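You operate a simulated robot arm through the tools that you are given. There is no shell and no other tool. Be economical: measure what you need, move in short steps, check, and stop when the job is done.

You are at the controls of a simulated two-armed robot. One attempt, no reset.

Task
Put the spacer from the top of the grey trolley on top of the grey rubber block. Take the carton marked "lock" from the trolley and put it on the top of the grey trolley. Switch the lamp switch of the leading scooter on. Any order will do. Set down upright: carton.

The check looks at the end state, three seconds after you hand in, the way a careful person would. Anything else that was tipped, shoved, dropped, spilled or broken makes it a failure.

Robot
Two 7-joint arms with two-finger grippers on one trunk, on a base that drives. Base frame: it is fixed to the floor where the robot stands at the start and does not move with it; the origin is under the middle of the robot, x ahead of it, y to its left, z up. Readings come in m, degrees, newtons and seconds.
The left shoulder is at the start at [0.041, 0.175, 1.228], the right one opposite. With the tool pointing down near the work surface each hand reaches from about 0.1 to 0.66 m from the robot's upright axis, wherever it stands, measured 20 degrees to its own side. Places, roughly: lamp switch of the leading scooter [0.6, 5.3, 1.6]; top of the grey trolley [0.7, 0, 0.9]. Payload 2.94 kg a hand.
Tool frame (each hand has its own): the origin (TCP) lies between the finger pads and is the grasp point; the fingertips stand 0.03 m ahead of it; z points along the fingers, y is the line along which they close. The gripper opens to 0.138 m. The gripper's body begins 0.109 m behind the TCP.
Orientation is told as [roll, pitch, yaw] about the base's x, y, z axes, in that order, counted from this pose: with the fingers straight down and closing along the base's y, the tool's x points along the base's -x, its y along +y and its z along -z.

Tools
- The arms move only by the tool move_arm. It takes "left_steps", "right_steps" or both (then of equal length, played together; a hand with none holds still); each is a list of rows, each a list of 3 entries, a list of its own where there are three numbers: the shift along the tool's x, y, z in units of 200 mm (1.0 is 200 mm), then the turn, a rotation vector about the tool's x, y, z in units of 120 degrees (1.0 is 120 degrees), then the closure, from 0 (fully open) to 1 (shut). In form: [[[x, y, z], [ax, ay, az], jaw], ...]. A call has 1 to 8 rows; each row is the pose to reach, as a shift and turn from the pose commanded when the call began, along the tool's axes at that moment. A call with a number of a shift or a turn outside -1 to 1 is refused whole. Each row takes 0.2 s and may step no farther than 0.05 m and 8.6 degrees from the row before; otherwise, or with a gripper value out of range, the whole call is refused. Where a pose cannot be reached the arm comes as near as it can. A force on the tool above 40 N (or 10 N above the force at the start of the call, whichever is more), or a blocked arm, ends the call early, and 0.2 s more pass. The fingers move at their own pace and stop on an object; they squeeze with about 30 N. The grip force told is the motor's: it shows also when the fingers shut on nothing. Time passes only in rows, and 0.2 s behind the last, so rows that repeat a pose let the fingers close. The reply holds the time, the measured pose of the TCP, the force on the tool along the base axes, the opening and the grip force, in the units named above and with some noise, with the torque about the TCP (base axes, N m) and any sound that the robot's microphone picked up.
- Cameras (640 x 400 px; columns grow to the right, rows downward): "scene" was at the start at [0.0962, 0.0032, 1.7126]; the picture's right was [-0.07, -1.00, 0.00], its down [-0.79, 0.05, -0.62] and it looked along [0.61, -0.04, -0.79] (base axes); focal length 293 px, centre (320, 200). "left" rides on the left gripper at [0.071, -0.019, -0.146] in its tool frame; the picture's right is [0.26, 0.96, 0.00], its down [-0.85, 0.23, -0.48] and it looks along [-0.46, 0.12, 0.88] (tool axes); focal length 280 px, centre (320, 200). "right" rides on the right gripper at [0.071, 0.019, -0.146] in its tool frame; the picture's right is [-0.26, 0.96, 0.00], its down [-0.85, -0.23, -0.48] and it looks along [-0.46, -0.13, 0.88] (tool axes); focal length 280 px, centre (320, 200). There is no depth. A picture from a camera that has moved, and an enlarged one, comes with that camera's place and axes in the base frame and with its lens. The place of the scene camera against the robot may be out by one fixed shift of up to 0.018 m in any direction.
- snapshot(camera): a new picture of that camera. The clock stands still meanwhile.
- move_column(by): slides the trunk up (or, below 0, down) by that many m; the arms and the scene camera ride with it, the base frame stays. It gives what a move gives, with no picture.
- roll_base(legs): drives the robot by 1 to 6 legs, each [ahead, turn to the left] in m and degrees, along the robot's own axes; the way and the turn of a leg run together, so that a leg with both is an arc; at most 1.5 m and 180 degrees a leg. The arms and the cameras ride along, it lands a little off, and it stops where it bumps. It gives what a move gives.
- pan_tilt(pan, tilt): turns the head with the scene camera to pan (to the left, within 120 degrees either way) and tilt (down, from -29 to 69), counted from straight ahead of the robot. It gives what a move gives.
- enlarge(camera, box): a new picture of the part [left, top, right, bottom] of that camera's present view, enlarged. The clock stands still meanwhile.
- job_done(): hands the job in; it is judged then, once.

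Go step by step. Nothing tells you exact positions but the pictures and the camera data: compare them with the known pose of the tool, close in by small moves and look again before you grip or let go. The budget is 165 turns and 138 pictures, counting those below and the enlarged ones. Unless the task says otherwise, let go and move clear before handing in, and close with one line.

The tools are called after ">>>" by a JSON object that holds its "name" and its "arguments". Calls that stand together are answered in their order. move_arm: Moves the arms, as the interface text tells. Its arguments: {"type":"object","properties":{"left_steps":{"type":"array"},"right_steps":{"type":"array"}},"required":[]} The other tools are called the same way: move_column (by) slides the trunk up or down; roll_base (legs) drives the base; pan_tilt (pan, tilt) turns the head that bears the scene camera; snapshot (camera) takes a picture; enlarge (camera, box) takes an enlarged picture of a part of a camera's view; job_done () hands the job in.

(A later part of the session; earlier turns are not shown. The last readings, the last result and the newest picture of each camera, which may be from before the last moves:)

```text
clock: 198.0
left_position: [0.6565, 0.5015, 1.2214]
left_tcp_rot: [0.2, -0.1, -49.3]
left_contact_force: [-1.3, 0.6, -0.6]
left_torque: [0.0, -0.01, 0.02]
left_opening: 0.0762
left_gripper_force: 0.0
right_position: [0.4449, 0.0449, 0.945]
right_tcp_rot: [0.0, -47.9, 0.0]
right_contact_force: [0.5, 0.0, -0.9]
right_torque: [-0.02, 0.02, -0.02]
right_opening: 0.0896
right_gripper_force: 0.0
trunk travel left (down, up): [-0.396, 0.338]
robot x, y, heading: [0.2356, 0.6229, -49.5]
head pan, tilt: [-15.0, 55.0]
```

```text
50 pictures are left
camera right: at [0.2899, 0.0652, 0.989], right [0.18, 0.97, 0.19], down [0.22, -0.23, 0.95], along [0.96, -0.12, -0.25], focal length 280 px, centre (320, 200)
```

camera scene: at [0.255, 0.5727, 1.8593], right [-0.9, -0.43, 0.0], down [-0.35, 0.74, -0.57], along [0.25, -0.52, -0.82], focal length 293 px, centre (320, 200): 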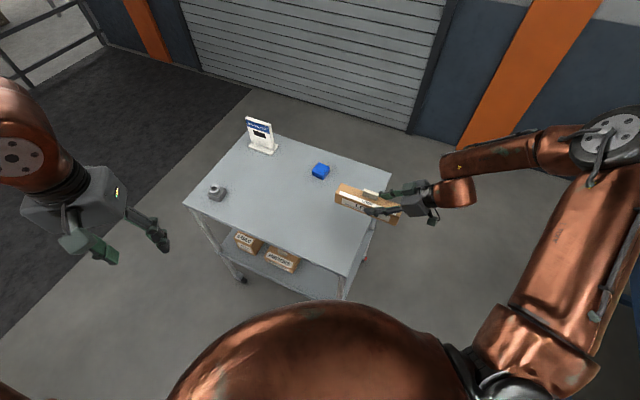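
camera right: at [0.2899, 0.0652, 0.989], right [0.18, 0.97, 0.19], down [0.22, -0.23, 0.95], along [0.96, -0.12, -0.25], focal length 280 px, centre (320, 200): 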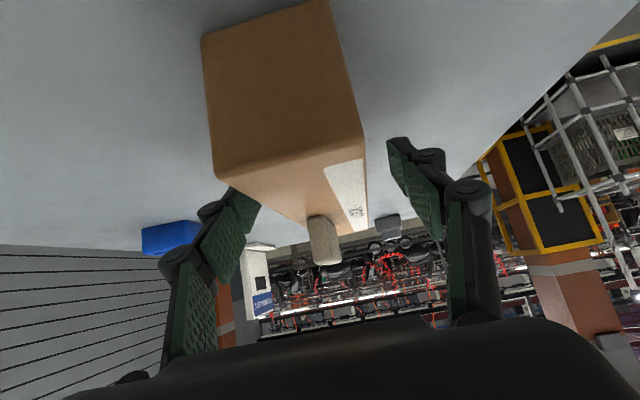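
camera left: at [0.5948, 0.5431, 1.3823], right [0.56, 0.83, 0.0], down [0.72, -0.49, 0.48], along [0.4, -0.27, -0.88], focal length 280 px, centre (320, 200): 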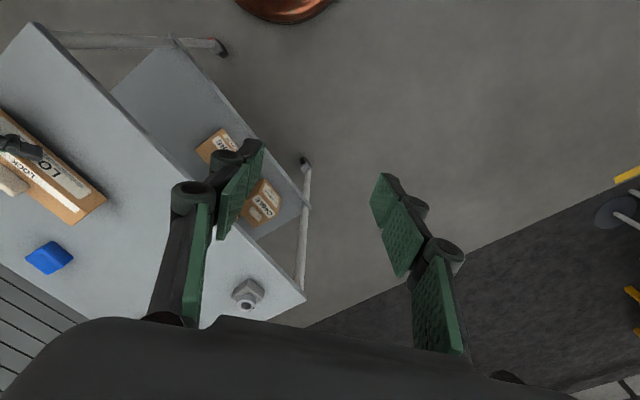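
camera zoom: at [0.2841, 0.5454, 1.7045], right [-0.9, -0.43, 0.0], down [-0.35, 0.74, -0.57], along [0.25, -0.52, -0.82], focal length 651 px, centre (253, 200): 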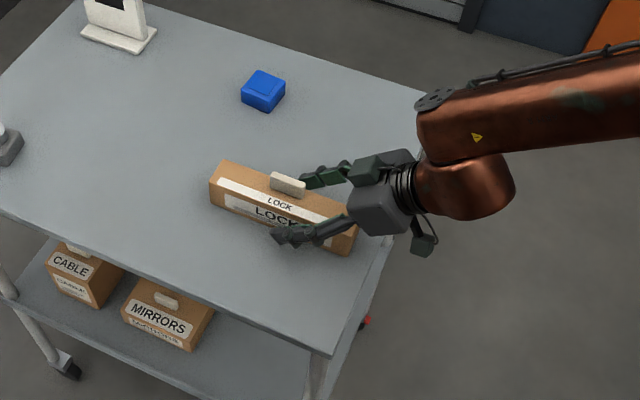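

>>> {"name": "move_column", "arguments": {"by": 0.2}}

>>> {"name": "enlarge", "arguments": {"camera": "scene", "box": [180, 110, 460, 290]}}

```text
clock: 200.2
left_position: [0.6573, 0.5005, 1.4214]
left_tcp_rot: [0.3, -0.1, -49.4]
left_contact_force: [0.2, -0.1, -0.2]
left_torque: [0.01, 0.01, -0.02]
left_opening: 0.076
left_gripper_force: 0.0
right_position: [0.4435, 0.0472, 1.1608]
right_tcp_rot: [-1.9, -48.8, 1.5]
right_contact_force: [-0.6, -0.2, 0.1]
right_torque: [0.01, -0.02, 0.01]
right_opening: 0.0895
right_gripper_force: 0.1
trunk travel left (down, up): [-0.596, 0.138]
robot x, y, heading: [0.2416, 0.6257, -49.7]
head pan, tilt: [-15.0, 55.0]
```

```text
2.22 times, centred on (320, 200) of scene
camera zoom: at [0.2569, 0.5776, 1.9041], right [-0.9, -0.43, 0.0], down [-0.35, 0.74, -0.57], along [0.25, -0.52, -0.82], focal length 651 px, centre (320, 200)
```

zoom: 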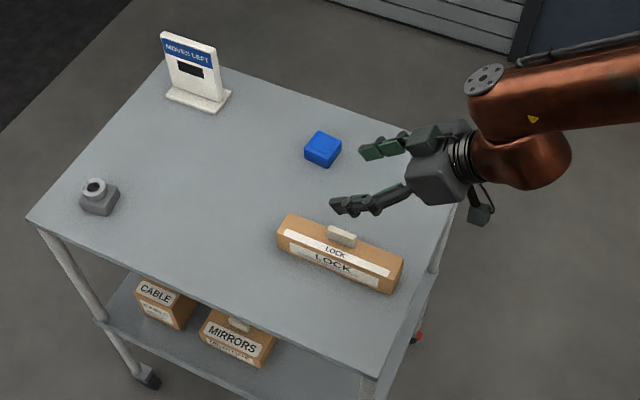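

All trolley work is done: spacer on block, LOCK carton on top. Now I tuck the right hand and head for the scooter.

>>> {"name": "move_arm", "arguments": {"right_steps": [[[0, 0, -0.1], [0, 0.06, 0], 0.5], [[0, 0, -0.1], [0, 0.12, 0], 0.7], [[0, 0, -0.1], [0, 0.18, 0], 0.9], [[0, 0, -0.1], [0, 0.24, 0], 1], [[0, 0, -0.1], [0, 0.3, 0], 1], [[0, 0, -0.1], [0, 0.36, 0], 1], [[0, 0, -0.1], [0, 0.407, 0], 1]]}}

>>> {"name": "move_arm", "arguments": {"right_steps": [[[0, 0, 0], [0, 0, 0.07], 1], [[0, 0, 0], [0, 0, 0.14], 1], [[0, 0, 0], [0, 0, 0.21], 1], [[0, 0, 0], [0, 0, 0.28], 1], [[0, 0, 0], [0, 0, 0.35], 1], [[0, 0, 0], [0, 0, 0.42], 1]]}}

>>> {"name": "roll_base", "arguments": {"legs": [[-0.3, 0], [0, 45], [0, 45], [0, 45]]}}

>>> {"name": "pan_tilt", "arguments": {"pan": -15, "tilt": 15}}

>>> {"name": "snapshot", "arguments": {"camera": "scene"}}

```text
clock: 201.8
left_position: [0.6571, 0.5007, 1.4208]
left_tcp_rot: [0.3, -0.2, -49.3]
left_contact_force: [0.1, 0.2, 1.2]
left_torque: [0.03, 0.01, 0.01]
left_opening: 0.0757
left_gripper_force: 0.1
right_position: [0.417, 0.0501, 1.1691]
right_tcp_rot: [-1.8, -45.8, 1.3]
right_contact_force: [-0.3, 0.5, 1.1]
right_torque: [0.03, 0.03, 0.01]
right_opening: 0.0
right_gripper_force: 28.4
right hand out of reach, approached as far as the arm can: row 1, 2, 3, 4, 5, 6, 7
trunk travel left (down, up): [-0.596, 0.138]
robot x, y, heading: [0.2421, 0.6225, -49.8]
head pan, tilt: [-15.0, 55.0]
```

```text
clock: 203.2
left_position: [0.6571, 0.5011, 1.4225]
left_tcp_rot: [0.3, -0.2, -49.3]
left_contact_force: [0.9, -0.1, -0.1]
left_torque: [0.03, 0.02, 0.0]
left_opening: 0.0758
left_gripper_force: 0.2
right_position: [0.4177, 0.0493, 1.1679]
right_tcp_rot: [37.8, -28.1, -59.8]
right_contact_force: [0.5, 0.0, 0.2]
right_torque: [-0.02, 0.03, -0.01]
right_opening: 0.0001
right_gripper_force: 28.2
trunk travel left (down, up): [-0.596, 0.138]
robot x, y, heading: [0.2372, 0.6236, -49.4]
head pan, tilt: [-15.0, 55.0]
```

```text
clock: 211.3
left_position: [-0.1533, 1.2306, 1.4214]
left_tcp_rot: [0.3, -0.2, 84.7]
left_contact_force: [0.0, -0.4, 0.0]
left_torque: [-0.04, -0.01, 0.02]
left_opening: 0.0762
left_gripper_force: 0.0
right_position: [0.3379, 1.3712, 1.168]
right_tcp_rot: [37.7, -28.3, 74.4]
right_contact_force: [0.4, 0.4, -0.3]
right_torque: [0.04, -0.04, 0.03]
right_opening: 0.0001
right_gripper_force: 27.9
trunk travel left (down, up): [-0.596, 0.138]
robot x, y, heading: [0.0445, 0.8453, 84.3]
head pan, tilt: [-15.0, 55.0]
```

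```text
clock: 212.4
left_position: [-0.1533, 1.2304, 1.4213]
left_tcp_rot: [0.2, -0.2, 84.7]
left_contact_force: [1.6, -0.4, -0.3]
left_torque: [0.02, 0.01, -0.04]
left_opening: 0.0758
left_gripper_force: 0.0
right_position: [0.338, 1.3716, 1.1689]
right_tcp_rot: [37.7, -28.4, 74.3]
right_contact_force: [-0.4, -0.6, -0.5]
right_torque: [-0.02, 0.0, -0.01]
right_opening: 0.0
right_gripper_force: 28.3
trunk travel left (down, up): [-0.596, 0.138]
robot x, y, heading: [0.0451, 0.8472, 84.1]
head pan, tilt: [-15.0, 15.0]
```

```text
48 pictures are left
camera scene: at [0.0764, 0.9262, 1.9644], right [0.94, -0.35, 0.0], down [-0.09, -0.24, -0.97], along [0.34, 0.9, -0.26], focal length 293 px, centre (320, 200)
```

scene: 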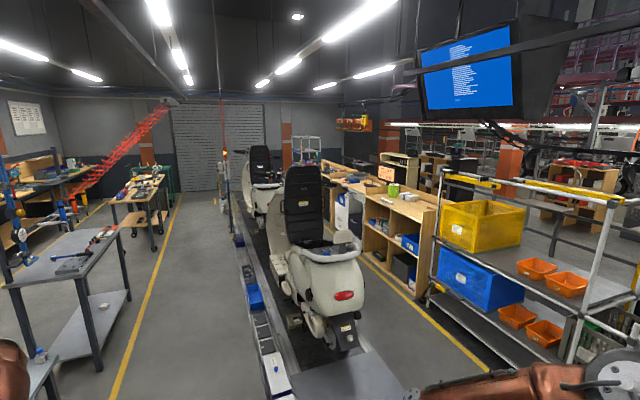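

>>> {"name": "enlarge", "arguments": {"camera": "scene", "box": [410, 20, 530, 120]}}

>>> {"name": "enlarge", "arguments": {"camera": "scene", "box": [200, 120, 400, 300]}}

```text
4.00 times, centred on (470, 70) of scene
camera zoom: at [0.0764, 0.9262, 1.9644], right [0.94, -0.35, 0.0], down [-0.09, -0.24, -0.97], along [0.34, 0.9, -0.26], focal length 1172 px, centre (-280, 720)
```

zoom: 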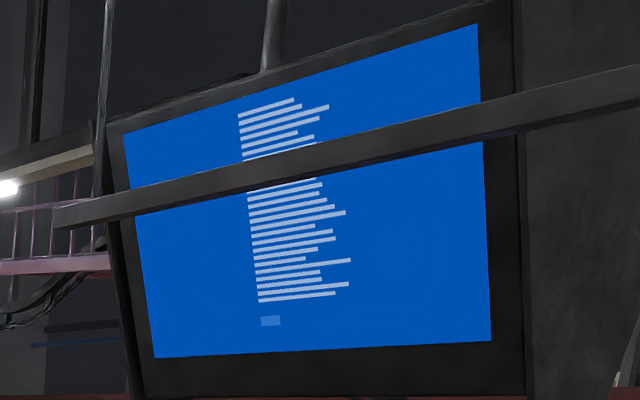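

```text
2.22 times, centred on (300, 210) of scene
camera zoom: at [0.0764, 0.9262, 1.9644], right [0.94, -0.35, 0.0], down [-0.09, -0.24, -0.97], along [0.34, 0.9, -0.26], focal length 651 px, centre (364, 178)
```

zoom: 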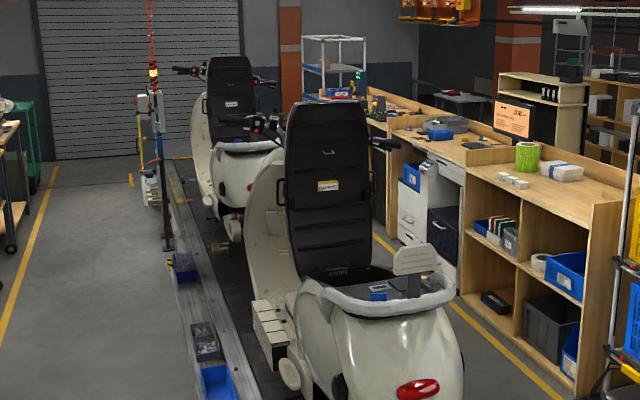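

The far scooter is the leading one; its left grip is around (0.45, 5.3, 1.55). Before driving past the near scooter I tuck the right arm to pointing down.

>>> {"name": "move_arm", "arguments": {"right_steps": [[[0, 0, 0], [0.048, 0.042, 0], 1], [[0, 0, 0], [0.096, 0.084, 0], 1], [[0, 0, 0], [0.144, 0.126, 0], 1], [[0, 0, 0], [0.191, 0.168, 0], 1], [[0, 0, 0], [0.239, 0.211, 0], 1], [[0, 0, 0], [0.287, 0.2527, 0.001], 1], [[0, 0, 0], [0.287, 0.2527, 0.001], 1]]}}

>>> {"name": "pan_tilt", "arguments": {"pan": -30, "tilt": 45}}

>>> {"name": "snapshot", "arguments": {"camera": "scene"}}

```text
clock: 214.0
left_position: [-0.1544, 1.2302, 1.4216]
left_tcp_rot: [0.3, -0.3, 84.7]
left_contact_force: [-0.3, 0.3, -0.5]
left_torque: [0.07, 0.01, 0.02]
left_opening: 0.076
left_gripper_force: 0.1
right_position: [0.3715, 1.3301, 1.1697]
right_tcp_rot: [31.7, -27.5, 75.9]
right_contact_force: [-0.3, -0.2, 1.0]
right_torque: [0.04, -0.01, -0.02]
right_opening: 0.0
right_gripper_force: 28.5
right hand out of reach, approached as far as the arm can: row 1, 2, 3, 4, 5, 6, 7
trunk travel left (down, up): [-0.596, 0.138]
robot x, y, heading: [0.0549, 0.847, 84.5]
head pan, tilt: [-15.0, 15.0]
```

```text
clock: 214.9
left_position: [-0.1533, 1.2296, 1.4206]
left_tcp_rot: [0.2, -0.2, 84.7]
left_contact_force: [0.1, 1.0, 0.0]
left_torque: [-0.01, -0.03, -0.01]
left_opening: 0.0758
left_gripper_force: 0.0
right_position: [0.3707, 1.3306, 1.1702]
right_tcp_rot: [31.7, -27.4, 75.8]
right_contact_force: [0.4, -0.8, 0.4]
right_torque: [0.0, 0.02, 0.0]
right_opening: 0.0
right_gripper_force: 28.2
trunk travel left (down, up): [-0.596, 0.138]
robot x, y, heading: [0.0478, 0.8444, 84.4]
head pan, tilt: [-30.0, 45.0]
```

```text
45 pictures are left
camera scene: at [0.0907, 0.9049, 1.9178], right [0.81, -0.58, 0.0], down [-0.41, -0.58, -0.71], along [0.41, 0.58, -0.71], focal length 293 px, centre (320, 200)
```

scene: 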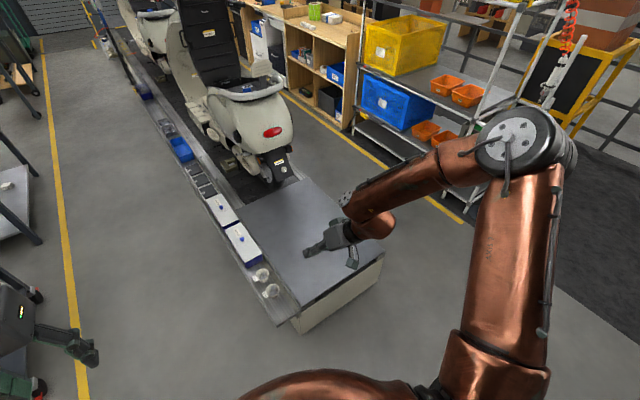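

>>> {"name": "move_arm", "arguments": {"right_steps": [[[-0.092, 0.093, -0.151], [0, 0, 0], 1], [[-0.184, 0.186, -0.302], [0, 0, 0], 1], [[-0.276, 0.28, -0.453], [0, 0, 0], 1], [[-0.368, 0.373, -0.604], [0, 0, 0], 1], [[-0.46, 0.466, -0.755], [0, 0, 0], 1]]}}

>>> {"name": "move_arm", "arguments": {"right_steps": [[[0, 0, 0], [0.04, 0.042, 0], 1], [[0, 0, 0], [0.08, 0.084, 0], 1], [[0, 0, 0], [0.12, 0.126, 0], 1], [[0, 0, 0], [0.16, 0.168, 0], 1], [[0, 0, 0], [0.2, 0.2, 0], 1], [[0, 0, 0], [0.24, 0.23, 0.001], 1], [[0, 0, 0], [0.24, 0.23, 0.001], 1]]}}

>>> {"name": "snapshot", "arguments": {"camera": "scene"}}

```text
clock: 216.1
left_position: [-0.1531, 1.2314, 1.4218]
left_tcp_rot: [0.3, -0.2, 84.8]
left_contact_force: [-0.2, 0.5, -0.6]
left_torque: [0.02, 0.0, 0.0]
left_opening: 0.0759
left_gripper_force: 0.1
right_position: [0.3998, 1.3026, 1.3162]
right_tcp_rot: [35.7, -28.5, 74.9]
right_contact_force: [0.8, 0.7, 0.1]
right_torque: [-0.05, -0.01, 0.02]
right_opening: 0.0
right_gripper_force: 28.9
right hand out of reach, approached as far as the arm can: row 1, 2, 3, 4, 5
trunk travel left (down, up): [-0.596, 0.138]
robot x, y, heading: [0.05, 0.847, 84.1]
head pan, tilt: [-30.0, 45.0]
```

```text
clock: 217.7
left_position: [-0.1541, 1.2308, 1.4217]
left_tcp_rot: [0.2, -0.2, 84.7]
left_contact_force: [0.3, 0.6, 0.2]
left_torque: [-0.02, 0.0, 0.04]
left_opening: 0.0758
left_gripper_force: 0.1
right_position: [0.3994, 1.3012, 1.3168]
right_tcp_rot: [35.6, -28.5, 74.9]
right_contact_force: [-0.6, 0.1, -0.8]
right_torque: [0.02, 0.02, -0.01]
right_opening: 0.0002
right_gripper_force: 28.3
right hand out of reach, approached as far as the arm can: row 1, 2, 3, 4, 5, 6, 7
trunk travel left (down, up): [-0.596, 0.138]
robot x, y, heading: [0.0481, 0.8432, 84.4]
head pan, tilt: [-30.0, 45.0]
```

```text
44 pictures are left
camera scene: at [0.0907, 0.9049, 1.9177], right [0.81, -0.58, 0.0], down [-0.41, -0.58, -0.71], along [0.41, 0.58, -0.71], focal length 293 px, centre (320, 200)
```

scene: 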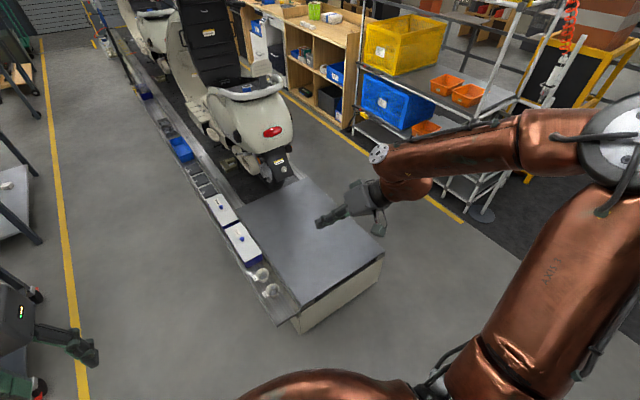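

The arm sits in an awkward branch; I'll unwind the way it came.

>>> {"name": "move_arm", "arguments": {"right_steps": [[[0, 0, 0], [0, 0, -0.07], 1], [[0, 0, 0], [0, 0, -0.14], 1], [[0, 0, 0], [0, 0, -0.21], 1], [[0, 0, 0], [0, 0, -0.28], 1], [[0, 0, 0], [0, 0, -0.35], 1], [[0, 0, 0], [0, 0, -0.42], 1]]}}

>>> {"name": "move_arm", "arguments": {"right_steps": [[[0, 0, 0], [0.045, 0, 0.039], 1], [[0, 0, 0], [0.09, 0, 0.078], 1], [[0, 0, 0], [0.135, 0, 0.117], 1], [[0, 0, 0], [0.18, 0, 0.156], 1], [[0, 0, 0], [0.225, 0, 0.195], 1], [[0, 0, 0], [0.27, 0, 0.234], 1], [[0, 0, 0], [0.314, 0, 0.273], 1]]}}

```text
clock: 219.1
left_position: [-0.1531, 1.2297, 1.4217]
left_tcp_rot: [0.1, -0.2, 84.7]
left_contact_force: [-0.5, -0.4, 0.1]
left_torque: [0.01, -0.03, 0.01]
left_opening: 0.076
left_gripper_force: 0.0
right_position: [0.3991, 1.3023, 1.3174]
right_tcp_rot: [-3.3, -44.4, 136.1]
right_contact_force: [0.5, -0.2, -0.3]
right_torque: [0.01, 0.0, -0.02]
right_opening: 0.0
right_gripper_force: 28.5
trunk travel left (down, up): [-0.596, 0.138]
robot x, y, heading: [0.0461, 0.8454, 84.6]
head pan, tilt: [-30.0, 45.0]
```

```text
clock: 220.7
left_position: [-0.155, 1.2312, 1.421]
left_tcp_rot: [0.2, -0.2, 84.8]
left_contact_force: [-0.2, -0.2, 0.3]
left_torque: [-0.04, -0.02, -0.02]
left_opening: 0.076
left_gripper_force: 0.2
right_position: [0.3971, 1.3041, 1.3173]
right_tcp_rot: [-7.7, -47.6, 89.4]
right_contact_force: [-0.7, 0.4, -0.3]
right_torque: [-0.01, -0.02, -0.02]
right_opening: 0.0
right_gripper_force: 28.2
right hand out of reach, approached as far as the arm can: row 1, 2, 3, 4
trunk travel left (down, up): [-0.596, 0.138]
robot x, y, heading: [0.0499, 0.8448, 84.5]
head pan, tilt: [-30.0, 45.0]
```

>>> {"name": "move_arm", "arguments": {"right_steps": [[[0, 0, 0], [0, 0.06, 0], 1], [[0, 0, 0], [0, 0.12, 0], 1], [[0, 0, 0], [0, 0.18, 0], 1], [[0, 0, 0], [0, 0.24, 0], 1], [[0, 0, 0], [0, 0.3, 0], 1], [[0, 0, 0], [0, 0.36, 0], 1]]}}

>>> {"name": "snapshot", "arguments": {"camera": "scene"}}

```text
clock: 222.1
left_position: [-0.1531, 1.2326, 1.421]
left_tcp_rot: [0.3, -0.1, 84.7]
left_contact_force: [-0.3, -0.3, -0.1]
left_torque: [-0.06, 0.02, 0.0]
left_opening: 0.0761
left_gripper_force: 0.1
right_position: [0.3995, 1.303, 1.317]
right_tcp_rot: [-5.1, -4.4, 84.2]
right_contact_force: [-0.4, 1.0, -0.2]
right_torque: [-0.02, 0.01, -0.02]
right_opening: 0.0002
right_gripper_force: 28.5
trunk travel left (down, up): [-0.596, 0.138]
robot x, y, heading: [0.0479, 0.8461, 84.7]
head pan, tilt: [-30.0, 45.0]
```

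```text
43 pictures are left
camera scene: at [0.0921, 0.9067, 1.9176], right [0.81, -0.58, 0.0], down [-0.41, -0.58, -0.71], along [0.41, 0.57, -0.71], focal length 293 px, centre (320, 200)
```

scene: 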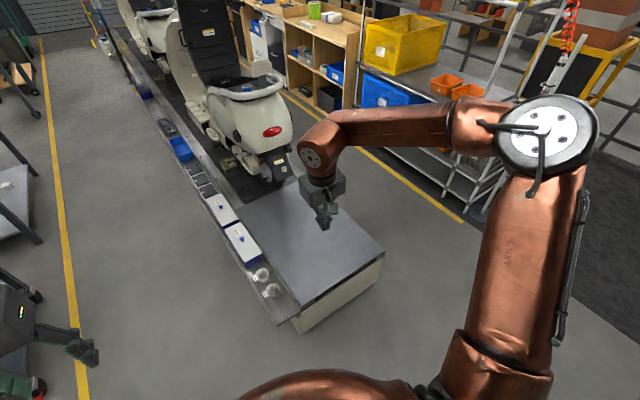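

>>> {"name": "roll_base", "arguments": {"legs": [[0, 27], [0.65, 0], [0.6, 0], [0, -22], [1.2, 0]]}}

>>> {"name": "pan_tilt", "arguments": {"pan": -35, "tilt": 15}}

>>> {"name": "snapshot", "arguments": {"camera": "scene"}}

```text
clock: 237.0
left_position: [-0.5992, 3.5875, 1.4214]
left_tcp_rot: [0.2, -0.1, 89.2]
left_contact_force: [-0.3, 0.0, 0.2]
left_torque: [-0.02, -0.01, 0.02]
left_opening: 0.076
left_gripper_force: 0.0
right_position: [-0.0534, 3.7018, 1.3182]
right_tcp_rot: [-5.1, -4.6, 88.6]
right_contact_force: [0.2, -0.9, -0.2]
right_torque: [0.01, 0.01, 0.01]
right_opening: 0.0004
right_gripper_force: 28.3
trunk travel left (down, up): [-0.596, 0.138]
robot x, y, heading: [-0.3641, 3.2204, 88.7]
head pan, tilt: [-30.0, 45.0]
```

```text
clock: 237.9
left_position: [-0.5994, 3.587, 1.4214]
left_tcp_rot: [0.2, -0.2, 89.2]
left_contact_force: [-0.5, -0.3, -0.5]
left_torque: [0.03, -0.02, 0.0]
left_opening: 0.0758
left_gripper_force: 0.1
right_position: [-0.0541, 3.7027, 1.3178]
right_tcp_rot: [-5.2, -4.6, 88.5]
right_contact_force: [-0.4, -0.2, -0.3]
right_torque: [-0.01, 0.01, 0.02]
right_opening: 0.0
right_gripper_force: 28.4
trunk travel left (down, up): [-0.596, 0.138]
robot x, y, heading: [-0.3674, 3.2194, 89.0]
head pan, tilt: [-35.0, 15.0]
```

```text
42 pictures are left
camera scene: at [-0.316, 3.2878, 1.9645], right [0.81, -0.59, 0.0], down [-0.15, -0.21, -0.97], along [0.57, 0.78, -0.26], focal length 293 px, centre (320, 200)
```

scene: 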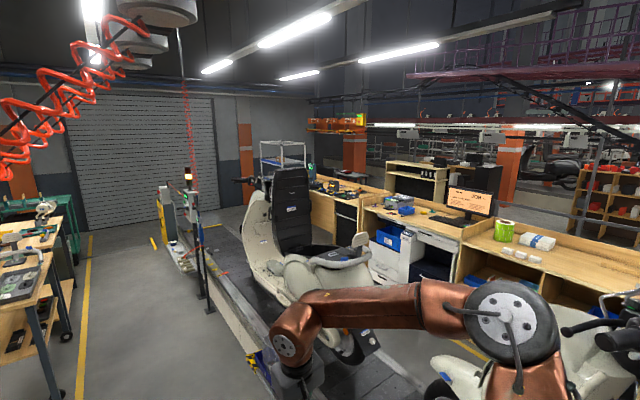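

>>> {"name": "roll_base", "arguments": {"legs": [[0.6, 0], [0.65, 0]]}}

>>> {"name": "pan_tilt", "arguments": {"pan": -50, "tilt": 15}}

>>> {"name": "snapshot", "arguments": {"camera": "scene"}}

```text
clock: 244.5
left_position: [-0.6061, 4.8287, 1.4219]
left_tcp_rot: [0.2, -0.1, 90.7]
left_contact_force: [-0.4, 0.7, -0.5]
left_torque: [-0.06, -0.03, 0.01]
left_opening: 0.0761
left_gripper_force: 0.0
right_position: [-0.0646, 4.9568, 1.3176]
right_tcp_rot: [-5.1, -4.6, 90.2]
right_contact_force: [-0.2, 0.1, -0.6]
right_torque: [-0.04, -0.03, 0.01]
right_opening: 0.0
right_gripper_force: 28.8
trunk travel left (down, up): [-0.596, 0.138]
robot x, y, heading: [-0.3666, 4.4651, 90.2]
head pan, tilt: [-35.0, 15.0]
```

```text
clock: 245.3
left_position: [-0.6061, 4.8288, 1.4214]
left_tcp_rot: [0.2, -0.1, 90.5]
left_contact_force: [0.4, -1.2, 0.0]
left_torque: [0.03, 0.02, 0.04]
left_opening: 0.0758
left_gripper_force: 0.0
right_position: [-0.0632, 4.9575, 1.3186]
right_tcp_rot: [-5.1, -4.6, 90.1]
right_contact_force: [0.0, -0.4, 0.1]
right_torque: [-0.01, 0.01, 0.01]
right_opening: 0.0004
right_gripper_force: 28.8
trunk travel left (down, up): [-0.596, 0.138]
robot x, y, heading: [-0.3667, 4.4671, 90.8]
head pan, tilt: [-50.0, 15.0]
```

```text
41 pictures are left
camera scene: at [-0.2973, 4.5205, 1.9645], right [0.65, -0.76, 0.0], down [-0.2, -0.17, -0.97], along [0.74, 0.63, -0.26], focal length 293 px, centre (320, 200)
```

scene: 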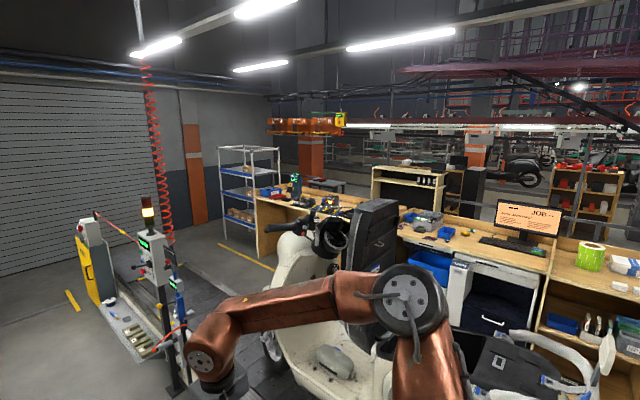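

>>> {"name": "enlarge", "arguments": {"camera": "scene", "box": [250, 190, 370, 270]}}

>>> {"name": "enlarge", "arguments": {"camera": "scene", "box": [485, 190, 570, 250]}}

```text
5.00 times, centred on (310, 230) of scene
camera zoom: at [-0.2973, 4.5205, 1.9645], right [0.65, -0.76, 0.0], down [-0.2, -0.17, -0.97], along [0.74, 0.63, -0.26], focal length 1465 px, centre (370, 50)
```

zoom: 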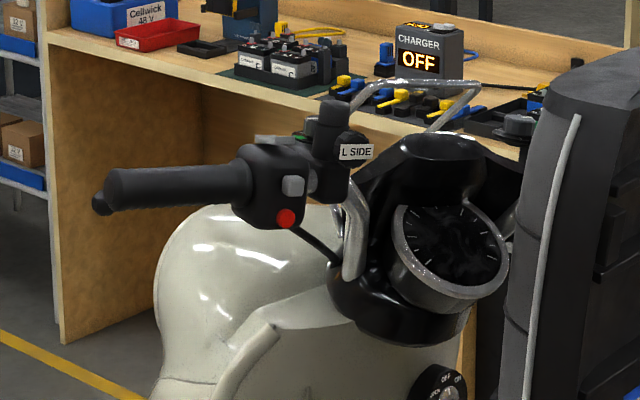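

```text
6.67 times, centred on (528, 220) of scene
camera zoom: at [-0.2973, 4.5205, 1.9645], right [0.65, -0.76, 0.0], down [-0.2, -0.17, -0.97], along [0.74, 0.63, -0.26], focal length 1953 px, centre (-1063, 67)
```

zoom: 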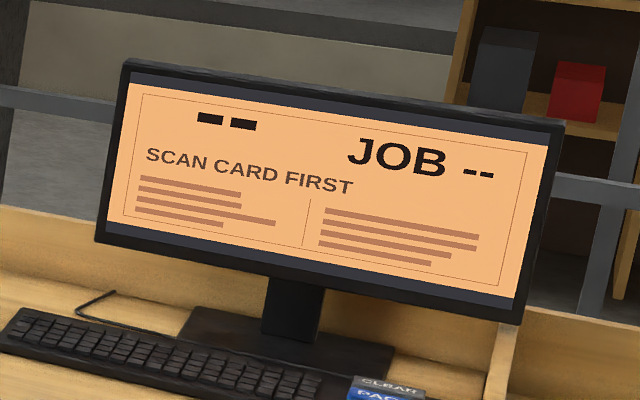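

>>> {"name": "enlarge", "arguments": {"camera": "scene", "box": [290, 210, 330, 240]}}

```text
13.33 times, centred on (310, 225) of scene
camera zoom: at [-0.2973, 4.5205, 1.9645], right [0.65, -0.76, 0.0], down [-0.2, -0.17, -0.97], along [0.74, 0.63, -0.26], focal length 3907 px, centre (453, -133)
```

zoom: 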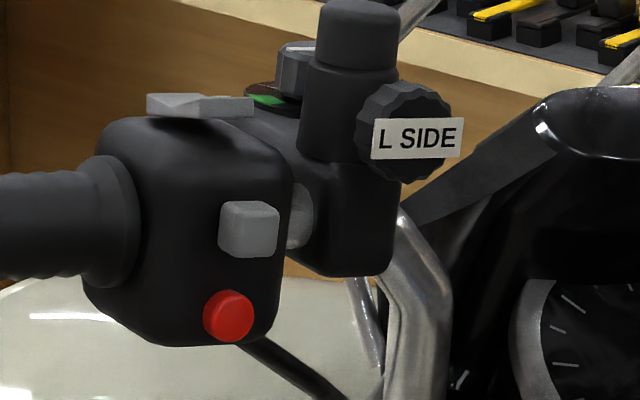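

>>> {"name": "roll_base", "arguments": {"legs": [[0.5, 0]]}}

>>> {"name": "move_column", "arguments": {"by": 0.13}}

>>> {"name": "pan_tilt", "arguments": {"pan": -75, "tilt": 30}}

>>> {"name": "snapshot", "arguments": {"camera": "scene"}}

```text
clock: 248.2
left_position: [-0.611, 5.3203, 1.422]
left_tcp_rot: [0.2, -0.3, 91.0]
left_contact_force: [-1.1, -0.8, 0.0]
left_torque: [0.01, -0.02, 0.02]
left_opening: 0.0761
left_gripper_force: 0.1
right_position: [-0.0703, 5.4531, 1.3181]
right_tcp_rot: [-5.1, -4.7, 90.4]
right_contact_force: [0.7, 1.0, 0.0]
right_torque: [-0.01, 0.01, -0.01]
right_opening: 0.0002
right_gripper_force: 28.5
trunk travel left (down, up): [-0.596, 0.138]
robot x, y, heading: [-0.3709, 4.9571, 90.9]
head pan, tilt: [-50.0, 15.0]
```

```text
clock: 249.8
left_position: [-0.6111, 5.3208, 1.5526]
left_tcp_rot: [0.4, -0.2, 90.9]
left_contact_force: [-1.1, -0.2, -0.1]
left_torque: [0.01, -0.02, 0.02]
left_opening: 0.0761
left_gripper_force: 0.1
right_position: [-0.0712, 5.4503, 1.4477]
right_tcp_rot: [-5.1, -4.6, 90.3]
right_contact_force: [0.6, -0.1, -0.9]
right_torque: [0.0, -0.01, -0.01]
right_opening: 0.0002
right_gripper_force: 28.2
trunk travel left (down, up): [-0.726, 0.008]
robot x, y, heading: [-0.3673, 4.962, 90.5]
head pan, tilt: [-50.0, 15.0]
```

```text
clock: 250.7
left_position: [-0.611, 5.3212, 1.5507]
left_tcp_rot: [0.2, -0.2, 90.9]
left_contact_force: [0.4, 0.4, -0.3]
left_torque: [0.0, -0.01, -0.03]
left_opening: 0.076
left_gripper_force: 0.1
right_position: [-0.0725, 5.4523, 1.4477]
right_tcp_rot: [-5.2, -4.6, 90.4]
right_contact_force: [-0.9, 0.8, -0.1]
right_torque: [-0.03, 0.02, 0.04]
right_opening: 0.0001
right_gripper_force: 29.1
trunk travel left (down, up): [-0.726, 0.008]
robot x, y, heading: [-0.3712, 4.9615, 90.7]
head pan, tilt: [-75.0, 30.0]
```

```text
37 pictures are left
camera scene: at [-0.2856, 4.9735, 2.0702], right [0.27, -0.96, 0.0], down [-0.48, -0.14, -0.87], along [0.83, 0.23, -0.5], focal length 293 px, centre (320, 200)
```

scene: 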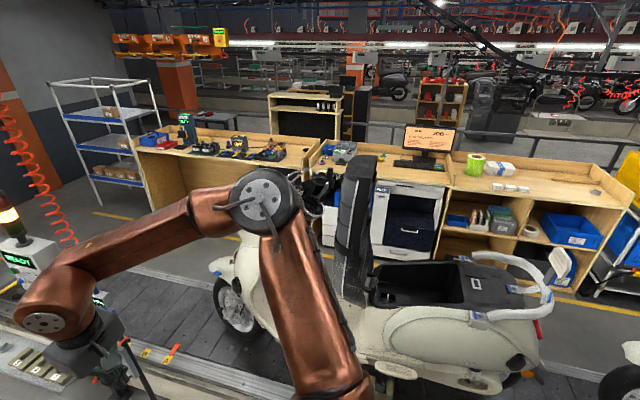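

>>> {"name": "roll_base", "arguments": {"legs": [[0.2, 0], [0, -45], [0, -45]]}}

>>> {"name": "pan_tilt", "arguments": {"pan": 10, "tilt": 35}}

>>> {"name": "snapshot", "arguments": {"camera": "scene"}}

```text
clock: 256.4
left_position: [-0.0086, 5.4014, 1.5513]
left_tcp_rot: [0.2, -0.2, 0.1]
left_contact_force: [0.5, -0.2, 1.1]
left_torque: [0.0, 0.02, 0.02]
left_opening: 0.0759
left_gripper_force: 0.1
right_position: [0.1168, 4.8594, 1.4475]
right_tcp_rot: [-5.1, -4.6, -0.2]
right_contact_force: [-0.5, 0.5, 0.8]
right_torque: [-0.02, 0.02, -0.02]
right_opening: 0.0002
right_gripper_force: 28.0
trunk travel left (down, up): [-0.726, 0.008]
robot x, y, heading: [-0.3718, 5.1656, -0.0]
head pan, tilt: [-75.0, 30.0]
```

```text
clock: 258.0
left_position: [-0.0082, 5.4, 1.5525]
left_tcp_rot: [0.2, -0.1, 0.2]
left_contact_force: [-0.2, 0.5, 0.4]
left_torque: [-0.01, 0.0, 0.02]
left_opening: 0.0759
left_gripper_force: 0.1
right_position: [0.1161, 4.859, 1.447]
right_tcp_rot: [-5.1, -4.5, -0.3]
right_contact_force: [0.2, 0.4, -0.1]
right_torque: [0.01, -0.01, 0.03]
right_opening: 0.0
right_gripper_force: 28.6
trunk travel left (down, up): [-0.726, 0.008]
robot x, y, heading: [-0.3716, 5.166, -0.3]
head pan, tilt: [10.0, 35.0]
```

```text
36 pictures are left
camera scene: at [-0.3081, 5.1872, 2.0623], right [0.17, -0.99, 0.0], down [-0.57, -0.1, -0.82], along [0.81, 0.14, -0.57], focal length 293 px, centre (320, 200)
```

scene: 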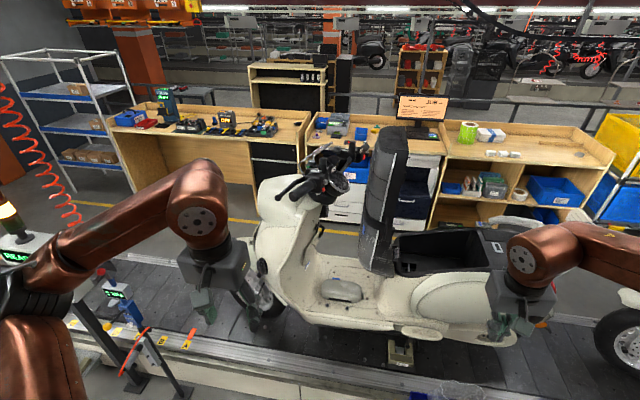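

>>> {"name": "enlarge", "arguments": {"camera": "scene", "box": [270, 140, 370, 210]}}

>>> {"name": "enlarge", "arguments": {"camera": "scene", "box": [292, 162, 328, 190]}}

```text
5.71 times, centred on (320, 175) of scene
camera zoom: at [-0.3081, 5.1872, 2.0623], right [0.17, -0.99, 0.0], down [-0.57, -0.1, -0.82], along [0.81, 0.14, -0.57], focal length 1674 px, centre (320, 343)
```

zoom: 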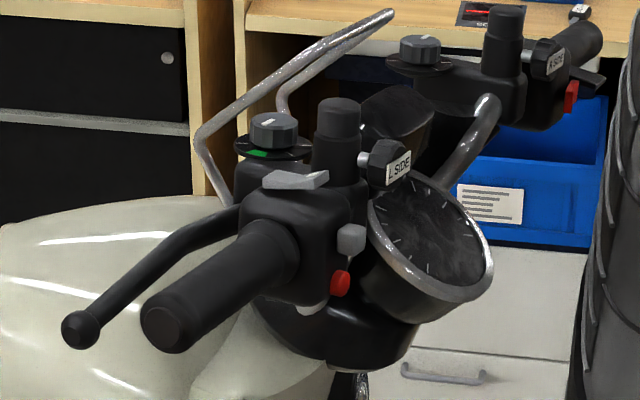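

```text
14.29 times, centred on (310, 176) of scene
camera zoom: at [-0.3081, 5.1872, 2.0623], right [0.17, -0.99, 0.0], down [-0.57, -0.1, -0.82], along [0.81, 0.14, -0.57], focal length 4186 px, centre (463, 543)
```

zoom: 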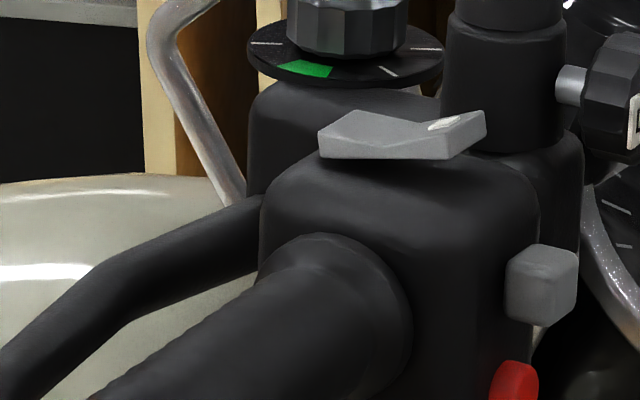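

The left grip cluster carries a grey rocker on top (with a white mark on its rear half) at about (0.556, 5.352, 1.57); that matches the lamp switch's place. I raise the left hand, close it, and drive closer to look from above.

>>> {"name": "move_arm", "arguments": {"left_steps": [[[0, 0, -0.2], [0, 0, 0], 0.6], [[0, 0, -0.4], [0, 0, 0], 0.8], [[0, 0, -0.6], [0, 0, 0], 1], [[0, 0, -0.75], [0, 0, 0], 1], [[0, 0, -0.75], [0, 0, 0], 1]]}}

>>> {"name": "roll_base", "arguments": {"legs": [[0.2, 0]]}}

>>> {"name": "snapshot", "arguments": {"camera": "left"}}

```text
clock: 259.2
left_position: [-0.0093, 5.4012, 1.7023]
left_tcp_rot: [0.2, -0.2, 0.1]
left_contact_force: [0.7, -0.2, 0.1]
left_torque: [-0.04, 0.05, 0.01]
left_opening: 0.0
left_gripper_force: 22.2
right_position: [0.117, 4.8605, 1.4475]
right_tcp_rot: [-5.1, -4.5, -0.3]
right_contact_force: [-0.8, -0.6, -1.1]
right_torque: [-0.01, 0.0, 0.0]
right_opening: 0.0001
right_gripper_force: 28.4
trunk travel left (down, up): [-0.726, 0.008]
robot x, y, heading: [-0.3718, 5.1652, -0.2]
head pan, tilt: [10.0, 35.0]
```

```text
clock: 260.8
left_position: [0.182, 5.4019, 1.705]
left_tcp_rot: [0.1, -0.6, 0.2]
left_contact_force: [-0.3, 0.1, 0.7]
left_torque: [0.01, -0.12, -0.02]
left_opening: 0.0001
left_gripper_force: 28.0
right_position: [0.3129, 4.859, 1.45]
right_tcp_rot: [-5.0, -5.1, -0.3]
right_contact_force: [-1.4, -0.4, 0.5]
right_torque: [0.04, -0.12, 0.03]
right_opening: 0.0
right_gripper_force: 28.5
trunk travel left (down, up): [-0.726, 0.008]
robot x, y, heading: [-0.1699, 5.165, -0.0]
head pan, tilt: [10.0, 35.0]
```

```text
33 pictures are left
camera left: at [0.1115, 5.3815, 1.85], right [-0.27, 0.96, 0.0], down [0.84, 0.23, 0.49], along [0.47, 0.13, -0.87], focal length 280 px, centre (320, 200)
```

left: 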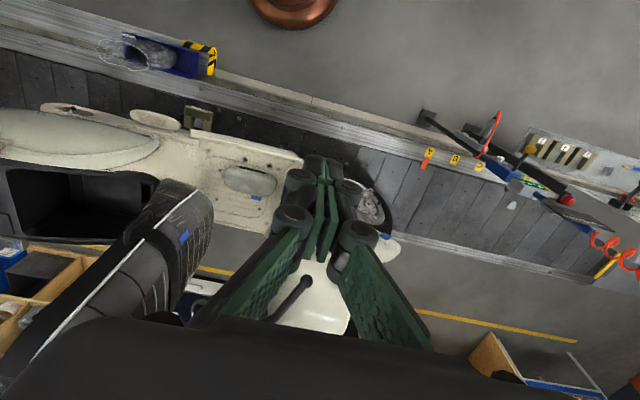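

>>> {"name": "move_arm", "arguments": {"right_steps": [[[0.2, 0, 0], [0, 0, 0], 1], [[0.4, -0.05, 0], [0, 0, 0], 1], [[0.6, -0.1, 0], [0, 0, 0], 1]]}}

>>> {"name": "roll_base", "arguments": {"legs": [[0.12, 0]]}}

>>> {"name": "pan_tilt", "arguments": {"pan": 17, "tilt": 45}}

>>> {"name": "snapshot", "arguments": {"camera": "scene"}}

```text
clock: 261.6
left_position: [0.193, 5.3994, 1.7031]
left_tcp_rot: [0.3, -0.3, 0.2]
left_contact_force: [0.2, -0.7, -0.1]
left_torque: [0.0, 0.02, 0.0]
left_opening: 0.0
left_gripper_force: 28.0
right_position: [0.203, 4.8386, 1.4388]
right_tcp_rot: [-4.9, -4.6, -0.3]
right_contact_force: [0.1, -0.9, 0.6]
right_torque: [0.05, 0.03, 0.01]
right_opening: 0.0
right_gripper_force: 28.9
trunk travel left (down, up): [-0.726, 0.008]
robot x, y, heading: [-0.1677, 5.1595, -0.2]
head pan, tilt: [10.0, 35.0]
```

```text
clock: 262.9
left_position: [0.2953, 5.4005, 1.7082]
left_tcp_rot: [0.3, -1.0, 0.1]
left_contact_force: [-0.1, -0.3, -0.3]
left_torque: [0.03, 0.05, -0.02]
left_opening: 0.0002
left_gripper_force: 28.0
right_position: [0.307, 4.8393, 1.4419]
right_tcp_rot: [-5.0, -5.3, -0.1]
right_contact_force: [0.6, 0.4, -0.5]
right_torque: [-0.03, -0.03, -0.01]
right_opening: 0.0
right_gripper_force: 28.6
trunk travel left (down, up): [-0.726, 0.008]
robot x, y, heading: [-0.049, 5.1615, 0.1]
head pan, tilt: [10.0, 35.0]
```

```text
clock: 263.6
left_position: [0.2937, 5.4017, 1.7091]
left_tcp_rot: [0.2, -1.3, 0.2]
left_contact_force: [-1.0, 0.0, 0.1]
left_torque: [0.0, -0.12, -0.01]
left_opening: 0.0
left_gripper_force: 28.4
right_position: [0.3059, 4.8403, 1.4427]
right_tcp_rot: [-4.8, -5.5, -0.1]
right_contact_force: [-1.1, 0.0, 0.0]
right_torque: [-0.04, -0.06, 0.02]
right_opening: 0.0001
right_gripper_force: 28.2
trunk travel left (down, up): [-0.726, 0.008]
robot x, y, heading: [-0.0484, 5.1644, 0.0]
head pan, tilt: [17.0, 45.0]
```

```text
32 pictures are left
camera scene: at [-0.0017, 5.1948, 2.0478], right [0.29, -0.96, 0.0], down [-0.67, -0.21, -0.71], along [0.68, 0.21, -0.7], focal length 293 px, centre (320, 200)
```

scene: 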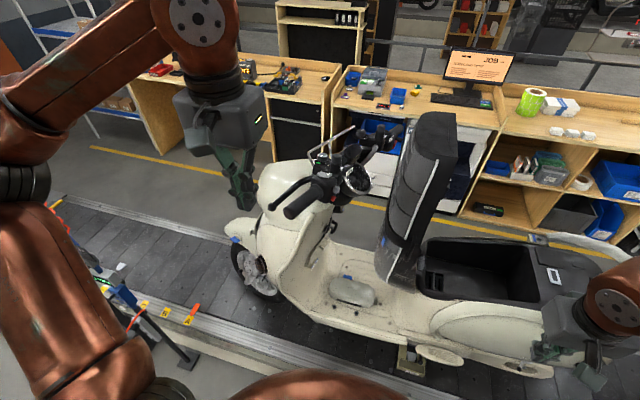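

>>> {"name": "enlarge", "arguments": {"camera": "scene", "box": [300, 155, 350, 195]}}

>>> {"name": "enlarge", "arguments": {"camera": "scene", "box": [310, 170, 334, 188]}}

```text
10.00 times, centred on (325, 175) of scene
camera zoom: at [-0.0017, 5.1948, 2.0478], right [0.29, -0.96, 0.0], down [-0.67, -0.21, -0.71], along [0.68, 0.21, -0.7], focal length 2930 px, centre (270, 450)
```

zoom: 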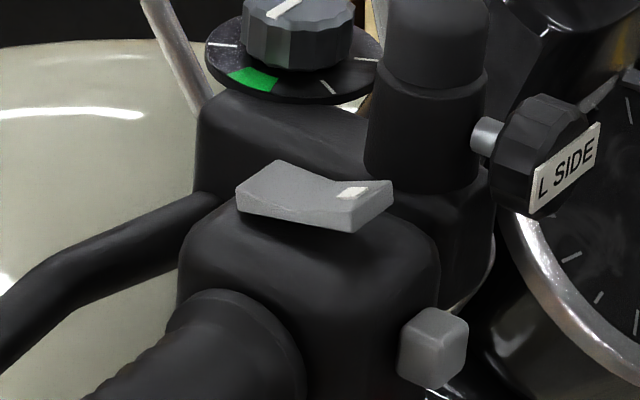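

```text
16.00 times, centred on (322, 179) of scene
camera zoom: at [-0.0017, 5.1948, 2.0478], right [0.29, -0.96, 0.0], down [-0.67, -0.21, -0.71], along [0.68, 0.21, -0.7], focal length 4688 px, centre (288, 536)
```

zoom: 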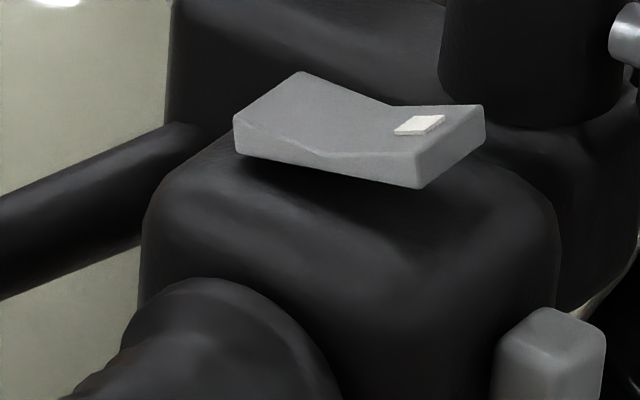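

To tell the rocker's tilt relative to its housing, I'll lower the head and look at it level from the side.

>>> {"name": "move_column", "arguments": {"by": -0.36}}

>>> {"name": "pan_tilt", "arguments": {"pan": 20, "tilt": 15}}

>>> {"name": "snapshot", "arguments": {"camera": "scene"}}

```text
clock: 267.1
left_position: [0.3005, 5.4009, 1.3456]
left_tcp_rot: [0.2, -0.9, 0.2]
left_contact_force: [0.5, 0.2, 0.7]
left_torque: [0.0, -0.02, 0.0]
left_opening: 0.0
left_gripper_force: 28.5
right_position: [0.3127, 4.8412, 1.0814]
right_tcp_rot: [-4.9, -5.1, -0.1]
right_contact_force: [-0.1, -0.7, 0.5]
right_torque: [0.0, 0.0, -0.03]
right_opening: 0.0002
right_gripper_force: 28.2
trunk travel left (down, up): [-0.366, 0.368]
robot x, y, heading: [-0.0485, 5.1619, 0.3]
head pan, tilt: [17.0, 45.0]
```

```text
clock: 268.0
left_position: [0.3008, 5.4017, 1.3458]
left_tcp_rot: [0.2, -0.7, 0.2]
left_contact_force: [-0.3, 0.0, -0.8]
left_torque: [-0.01, -0.02, -0.02]
left_opening: 0.0
left_gripper_force: 28.0
right_position: [0.3117, 4.8411, 1.0809]
right_tcp_rot: [-4.9, -5.2, -0.2]
right_contact_force: [-0.2, 0.3, 0.5]
right_torque: [-0.03, -0.01, 0.0]
right_opening: 0.0001
right_gripper_force: 28.7
trunk travel left (down, up): [-0.366, 0.368]
robot x, y, heading: [-0.0461, 5.1622, -0.1]
head pan, tilt: [20.0, 15.0]
```

```text
29 pictures are left
camera scene: at [0.076, 5.2037, 1.7345], right [0.34, -0.94, 0.0], down [-0.24, -0.09, -0.97], along [0.91, 0.33, -0.26], focal length 293 px, centre (320, 200)
```

scene: 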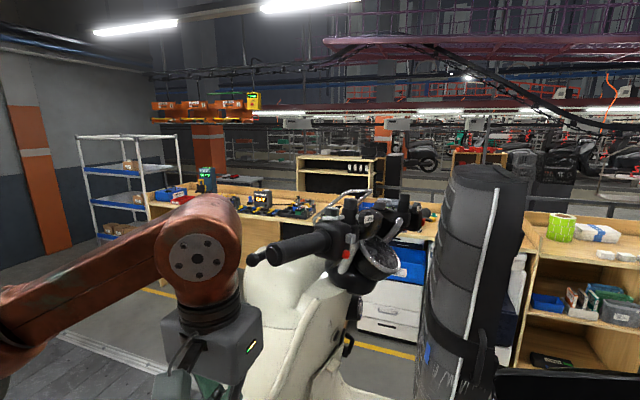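

>>> {"name": "enlarge", "arguments": {"camera": "scene", "box": [308, 208, 364, 250]}}

```text
9.52 times, centred on (336, 229) of scene
camera zoom: at [0.076, 5.2037, 1.7345], right [0.34, -0.94, 0.0], down [-0.24, -0.09, -0.97], along [0.91, 0.33, -0.26], focal length 2790 px, centre (168, -76)
```

zoom: 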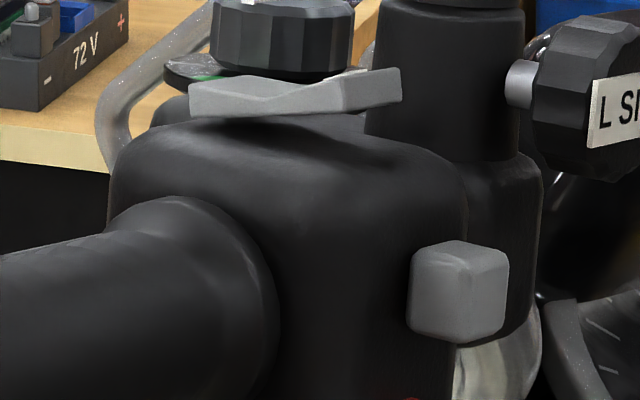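

Now it is clear: the rocker's front end is down and its rear end (with the white mark) stands up, so I must press the rear end. I raise again and bring the closed left fingertips over it.

>>> {"name": "roll_base", "arguments": {"legs": [[-0.02, 0]]}}

>>> {"name": "move_column", "arguments": {"by": 0.35}}

>>> {"name": "pan_tilt", "arguments": {"pan": 17, "tilt": 45}}

>>> {"name": "move_arm", "arguments": {"left_steps": [[[-0.2, -0.04, 0], [0, 0, 0], 1], [[-0.4, -0.08, 0], [0, 0, 0], 1], [[-0.6, -0.12, 0], [0, 0, 0], 1], [[-0.8, -0.16, 0], [0, 0, 0], 1], [[-0.95, -0.2, 0], [0, 0, 0], 1]]}}

>>> {"name": "enlarge", "arguments": {"camera": "scene", "box": [270, 110, 390, 210]}}

```text
clock: 268.8
left_position: [0.2806, 5.4015, 1.3459]
left_tcp_rot: [0.3, -1.0, 0.2]
left_contact_force: [0.2, 0.0, 0.9]
left_torque: [0.02, -0.08, 0.02]
left_opening: 0.0
left_gripper_force: 28.2
right_position: [0.2917, 4.8411, 1.0822]
right_tcp_rot: [-5.0, -5.1, -0.1]
right_contact_force: [-0.7, 1.0, 0.0]
right_torque: [-0.01, -0.02, 0.0]
right_opening: 0.0001
right_gripper_force: 28.3
trunk travel left (down, up): [-0.366, 0.368]
robot x, y, heading: [-0.0673, 5.1625, 0.2]
head pan, tilt: [20.0, 15.0]
```

```text
clock: 272.2
left_position: [0.2819, 5.4013, 1.6962]
left_tcp_rot: [0.2, -0.7, 0.2]
left_contact_force: [-0.8, -0.6, 0.3]
left_torque: [0.01, 0.0, 0.03]
left_opening: 0.0
left_gripper_force: 27.7
right_position: [0.293, 4.8407, 1.432]
right_tcp_rot: [-4.8, -5.0, -0.1]
right_contact_force: [0.5, -0.2, -0.5]
right_torque: [0.01, -0.01, -0.01]
right_opening: 0.0
right_gripper_force: 28.2
trunk travel left (down, up): [-0.716, 0.018]
robot x, y, heading: [-0.0663, 5.1623, 0.3]
head pan, tilt: [20.0, 15.0]
```

```text
clock: 273.2
left_position: [0.2831, 5.4011, 1.6965]
left_tcp_rot: [0.2, -0.8, 0.1]
left_contact_force: [0.0, 0.8, -0.2]
left_torque: [0.01, -0.02, 0.0]
left_opening: 0.0
left_gripper_force: 28.1
right_position: [0.2924, 4.8401, 1.4315]
right_tcp_rot: [-4.8, -5.1, -0.1]
right_contact_force: [0.1, -0.3, -0.1]
right_torque: [0.0, 0.01, 0.04]
right_opening: 0.0
right_gripper_force: 28.9
trunk travel left (down, up): [-0.716, 0.018]
robot x, y, heading: [-0.067, 5.1643, -0.1]
head pan, tilt: [17.0, 45.0]
```

```text
clock: 274.4
left_position: [0.4733, 5.3599, 1.6987]
left_tcp_rot: [0.2, -0.8, 0.1]
left_contact_force: [0.5, -0.5, 1.3]
left_torque: [0.02, 0.04, 0.03]
left_opening: 0.0
left_gripper_force: 28.4
right_position: [0.2937, 4.8391, 1.4317]
right_tcp_rot: [-4.8, -5.0, 0.0]
right_contact_force: [0.2, -0.3, 0.3]
right_torque: [0.06, 0.03, -0.01]
right_opening: 0.0
right_gripper_force: 28.8
trunk travel left (down, up): [-0.716, 0.018]
robot x, y, heading: [-0.0702, 5.1678, 0.0]
head pan, tilt: [17.0, 45.0]
```

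```text
4.00 times, centred on (330, 160) of scene
camera zoom: at [-0.0109, 5.1936, 2.0375], right [0.29, -0.96, 0.0], down [-0.68, -0.21, -0.71], along [0.68, 0.21, -0.71], focal length 1172 px, centre (280, 360)
```

zoom: 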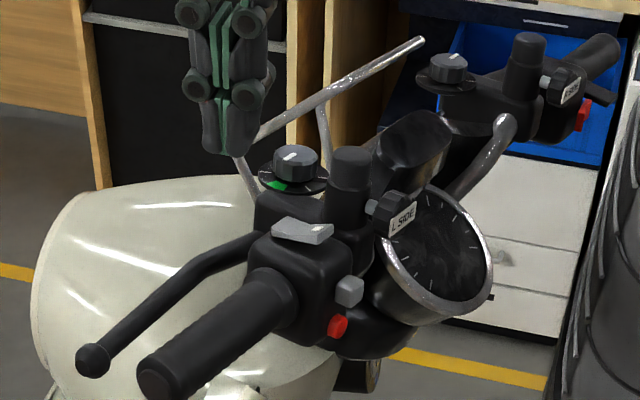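

>>> {"name": "move_arm", "arguments": {"left_steps": [[[-0.17, -0.08, 0], [0, 0, 0], 1], [[-0.335, -0.155, 0], [0, 0, 0], 1], [[-0.335, -0.155, 0.15], [0, 0, 0], 1], [[-0.335, -0.155, 0.28], [0, 0, 0], 1], [[-0.335, -0.155, 0.28], [0, 0, 0], 1]]}}

>>> {"name": "enlarge", "arguments": {"camera": "scene", "box": [290, 130, 360, 190]}}

```text
clock: 275.6
left_position: [0.5388, 5.3281, 1.6436]
left_tcp_rot: [0.4, -0.8, 0.1]
left_contact_force: [0.1, -0.4, 0.1]
left_torque: [0.04, 0.02, 0.02]
left_opening: 0.0001
left_gripper_force: 27.9
right_position: [0.2945, 4.8375, 1.4308]
right_tcp_rot: [-4.8, -5.0, -0.1]
right_contact_force: [-0.4, 0.2, 0.5]
right_torque: [0.07, -0.05, -0.02]
right_opening: 0.0
right_gripper_force: 28.6
trunk travel left (down, up): [-0.716, 0.018]
robot x, y, heading: [-0.0649, 5.1633, -0.1]
head pan, tilt: [17.0, 45.0]
```

```text
6.67 times, centred on (325, 160) of scene
camera zoom: at [-0.0121, 5.1912, 2.0376], right [0.29, -0.96, 0.0], down [-0.68, -0.2, -0.71], along [0.68, 0.21, -0.71], focal length 1953 px, centre (287, 467)
```

zoom: 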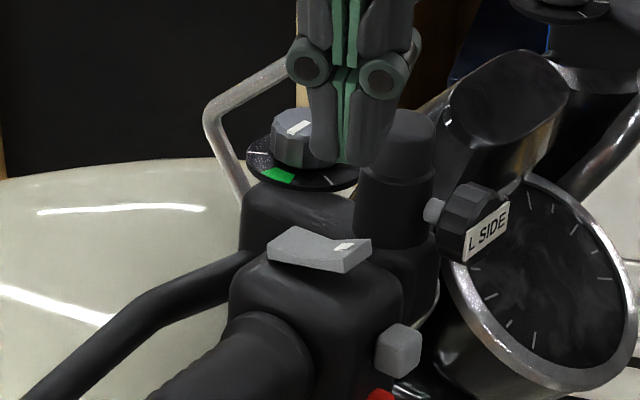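

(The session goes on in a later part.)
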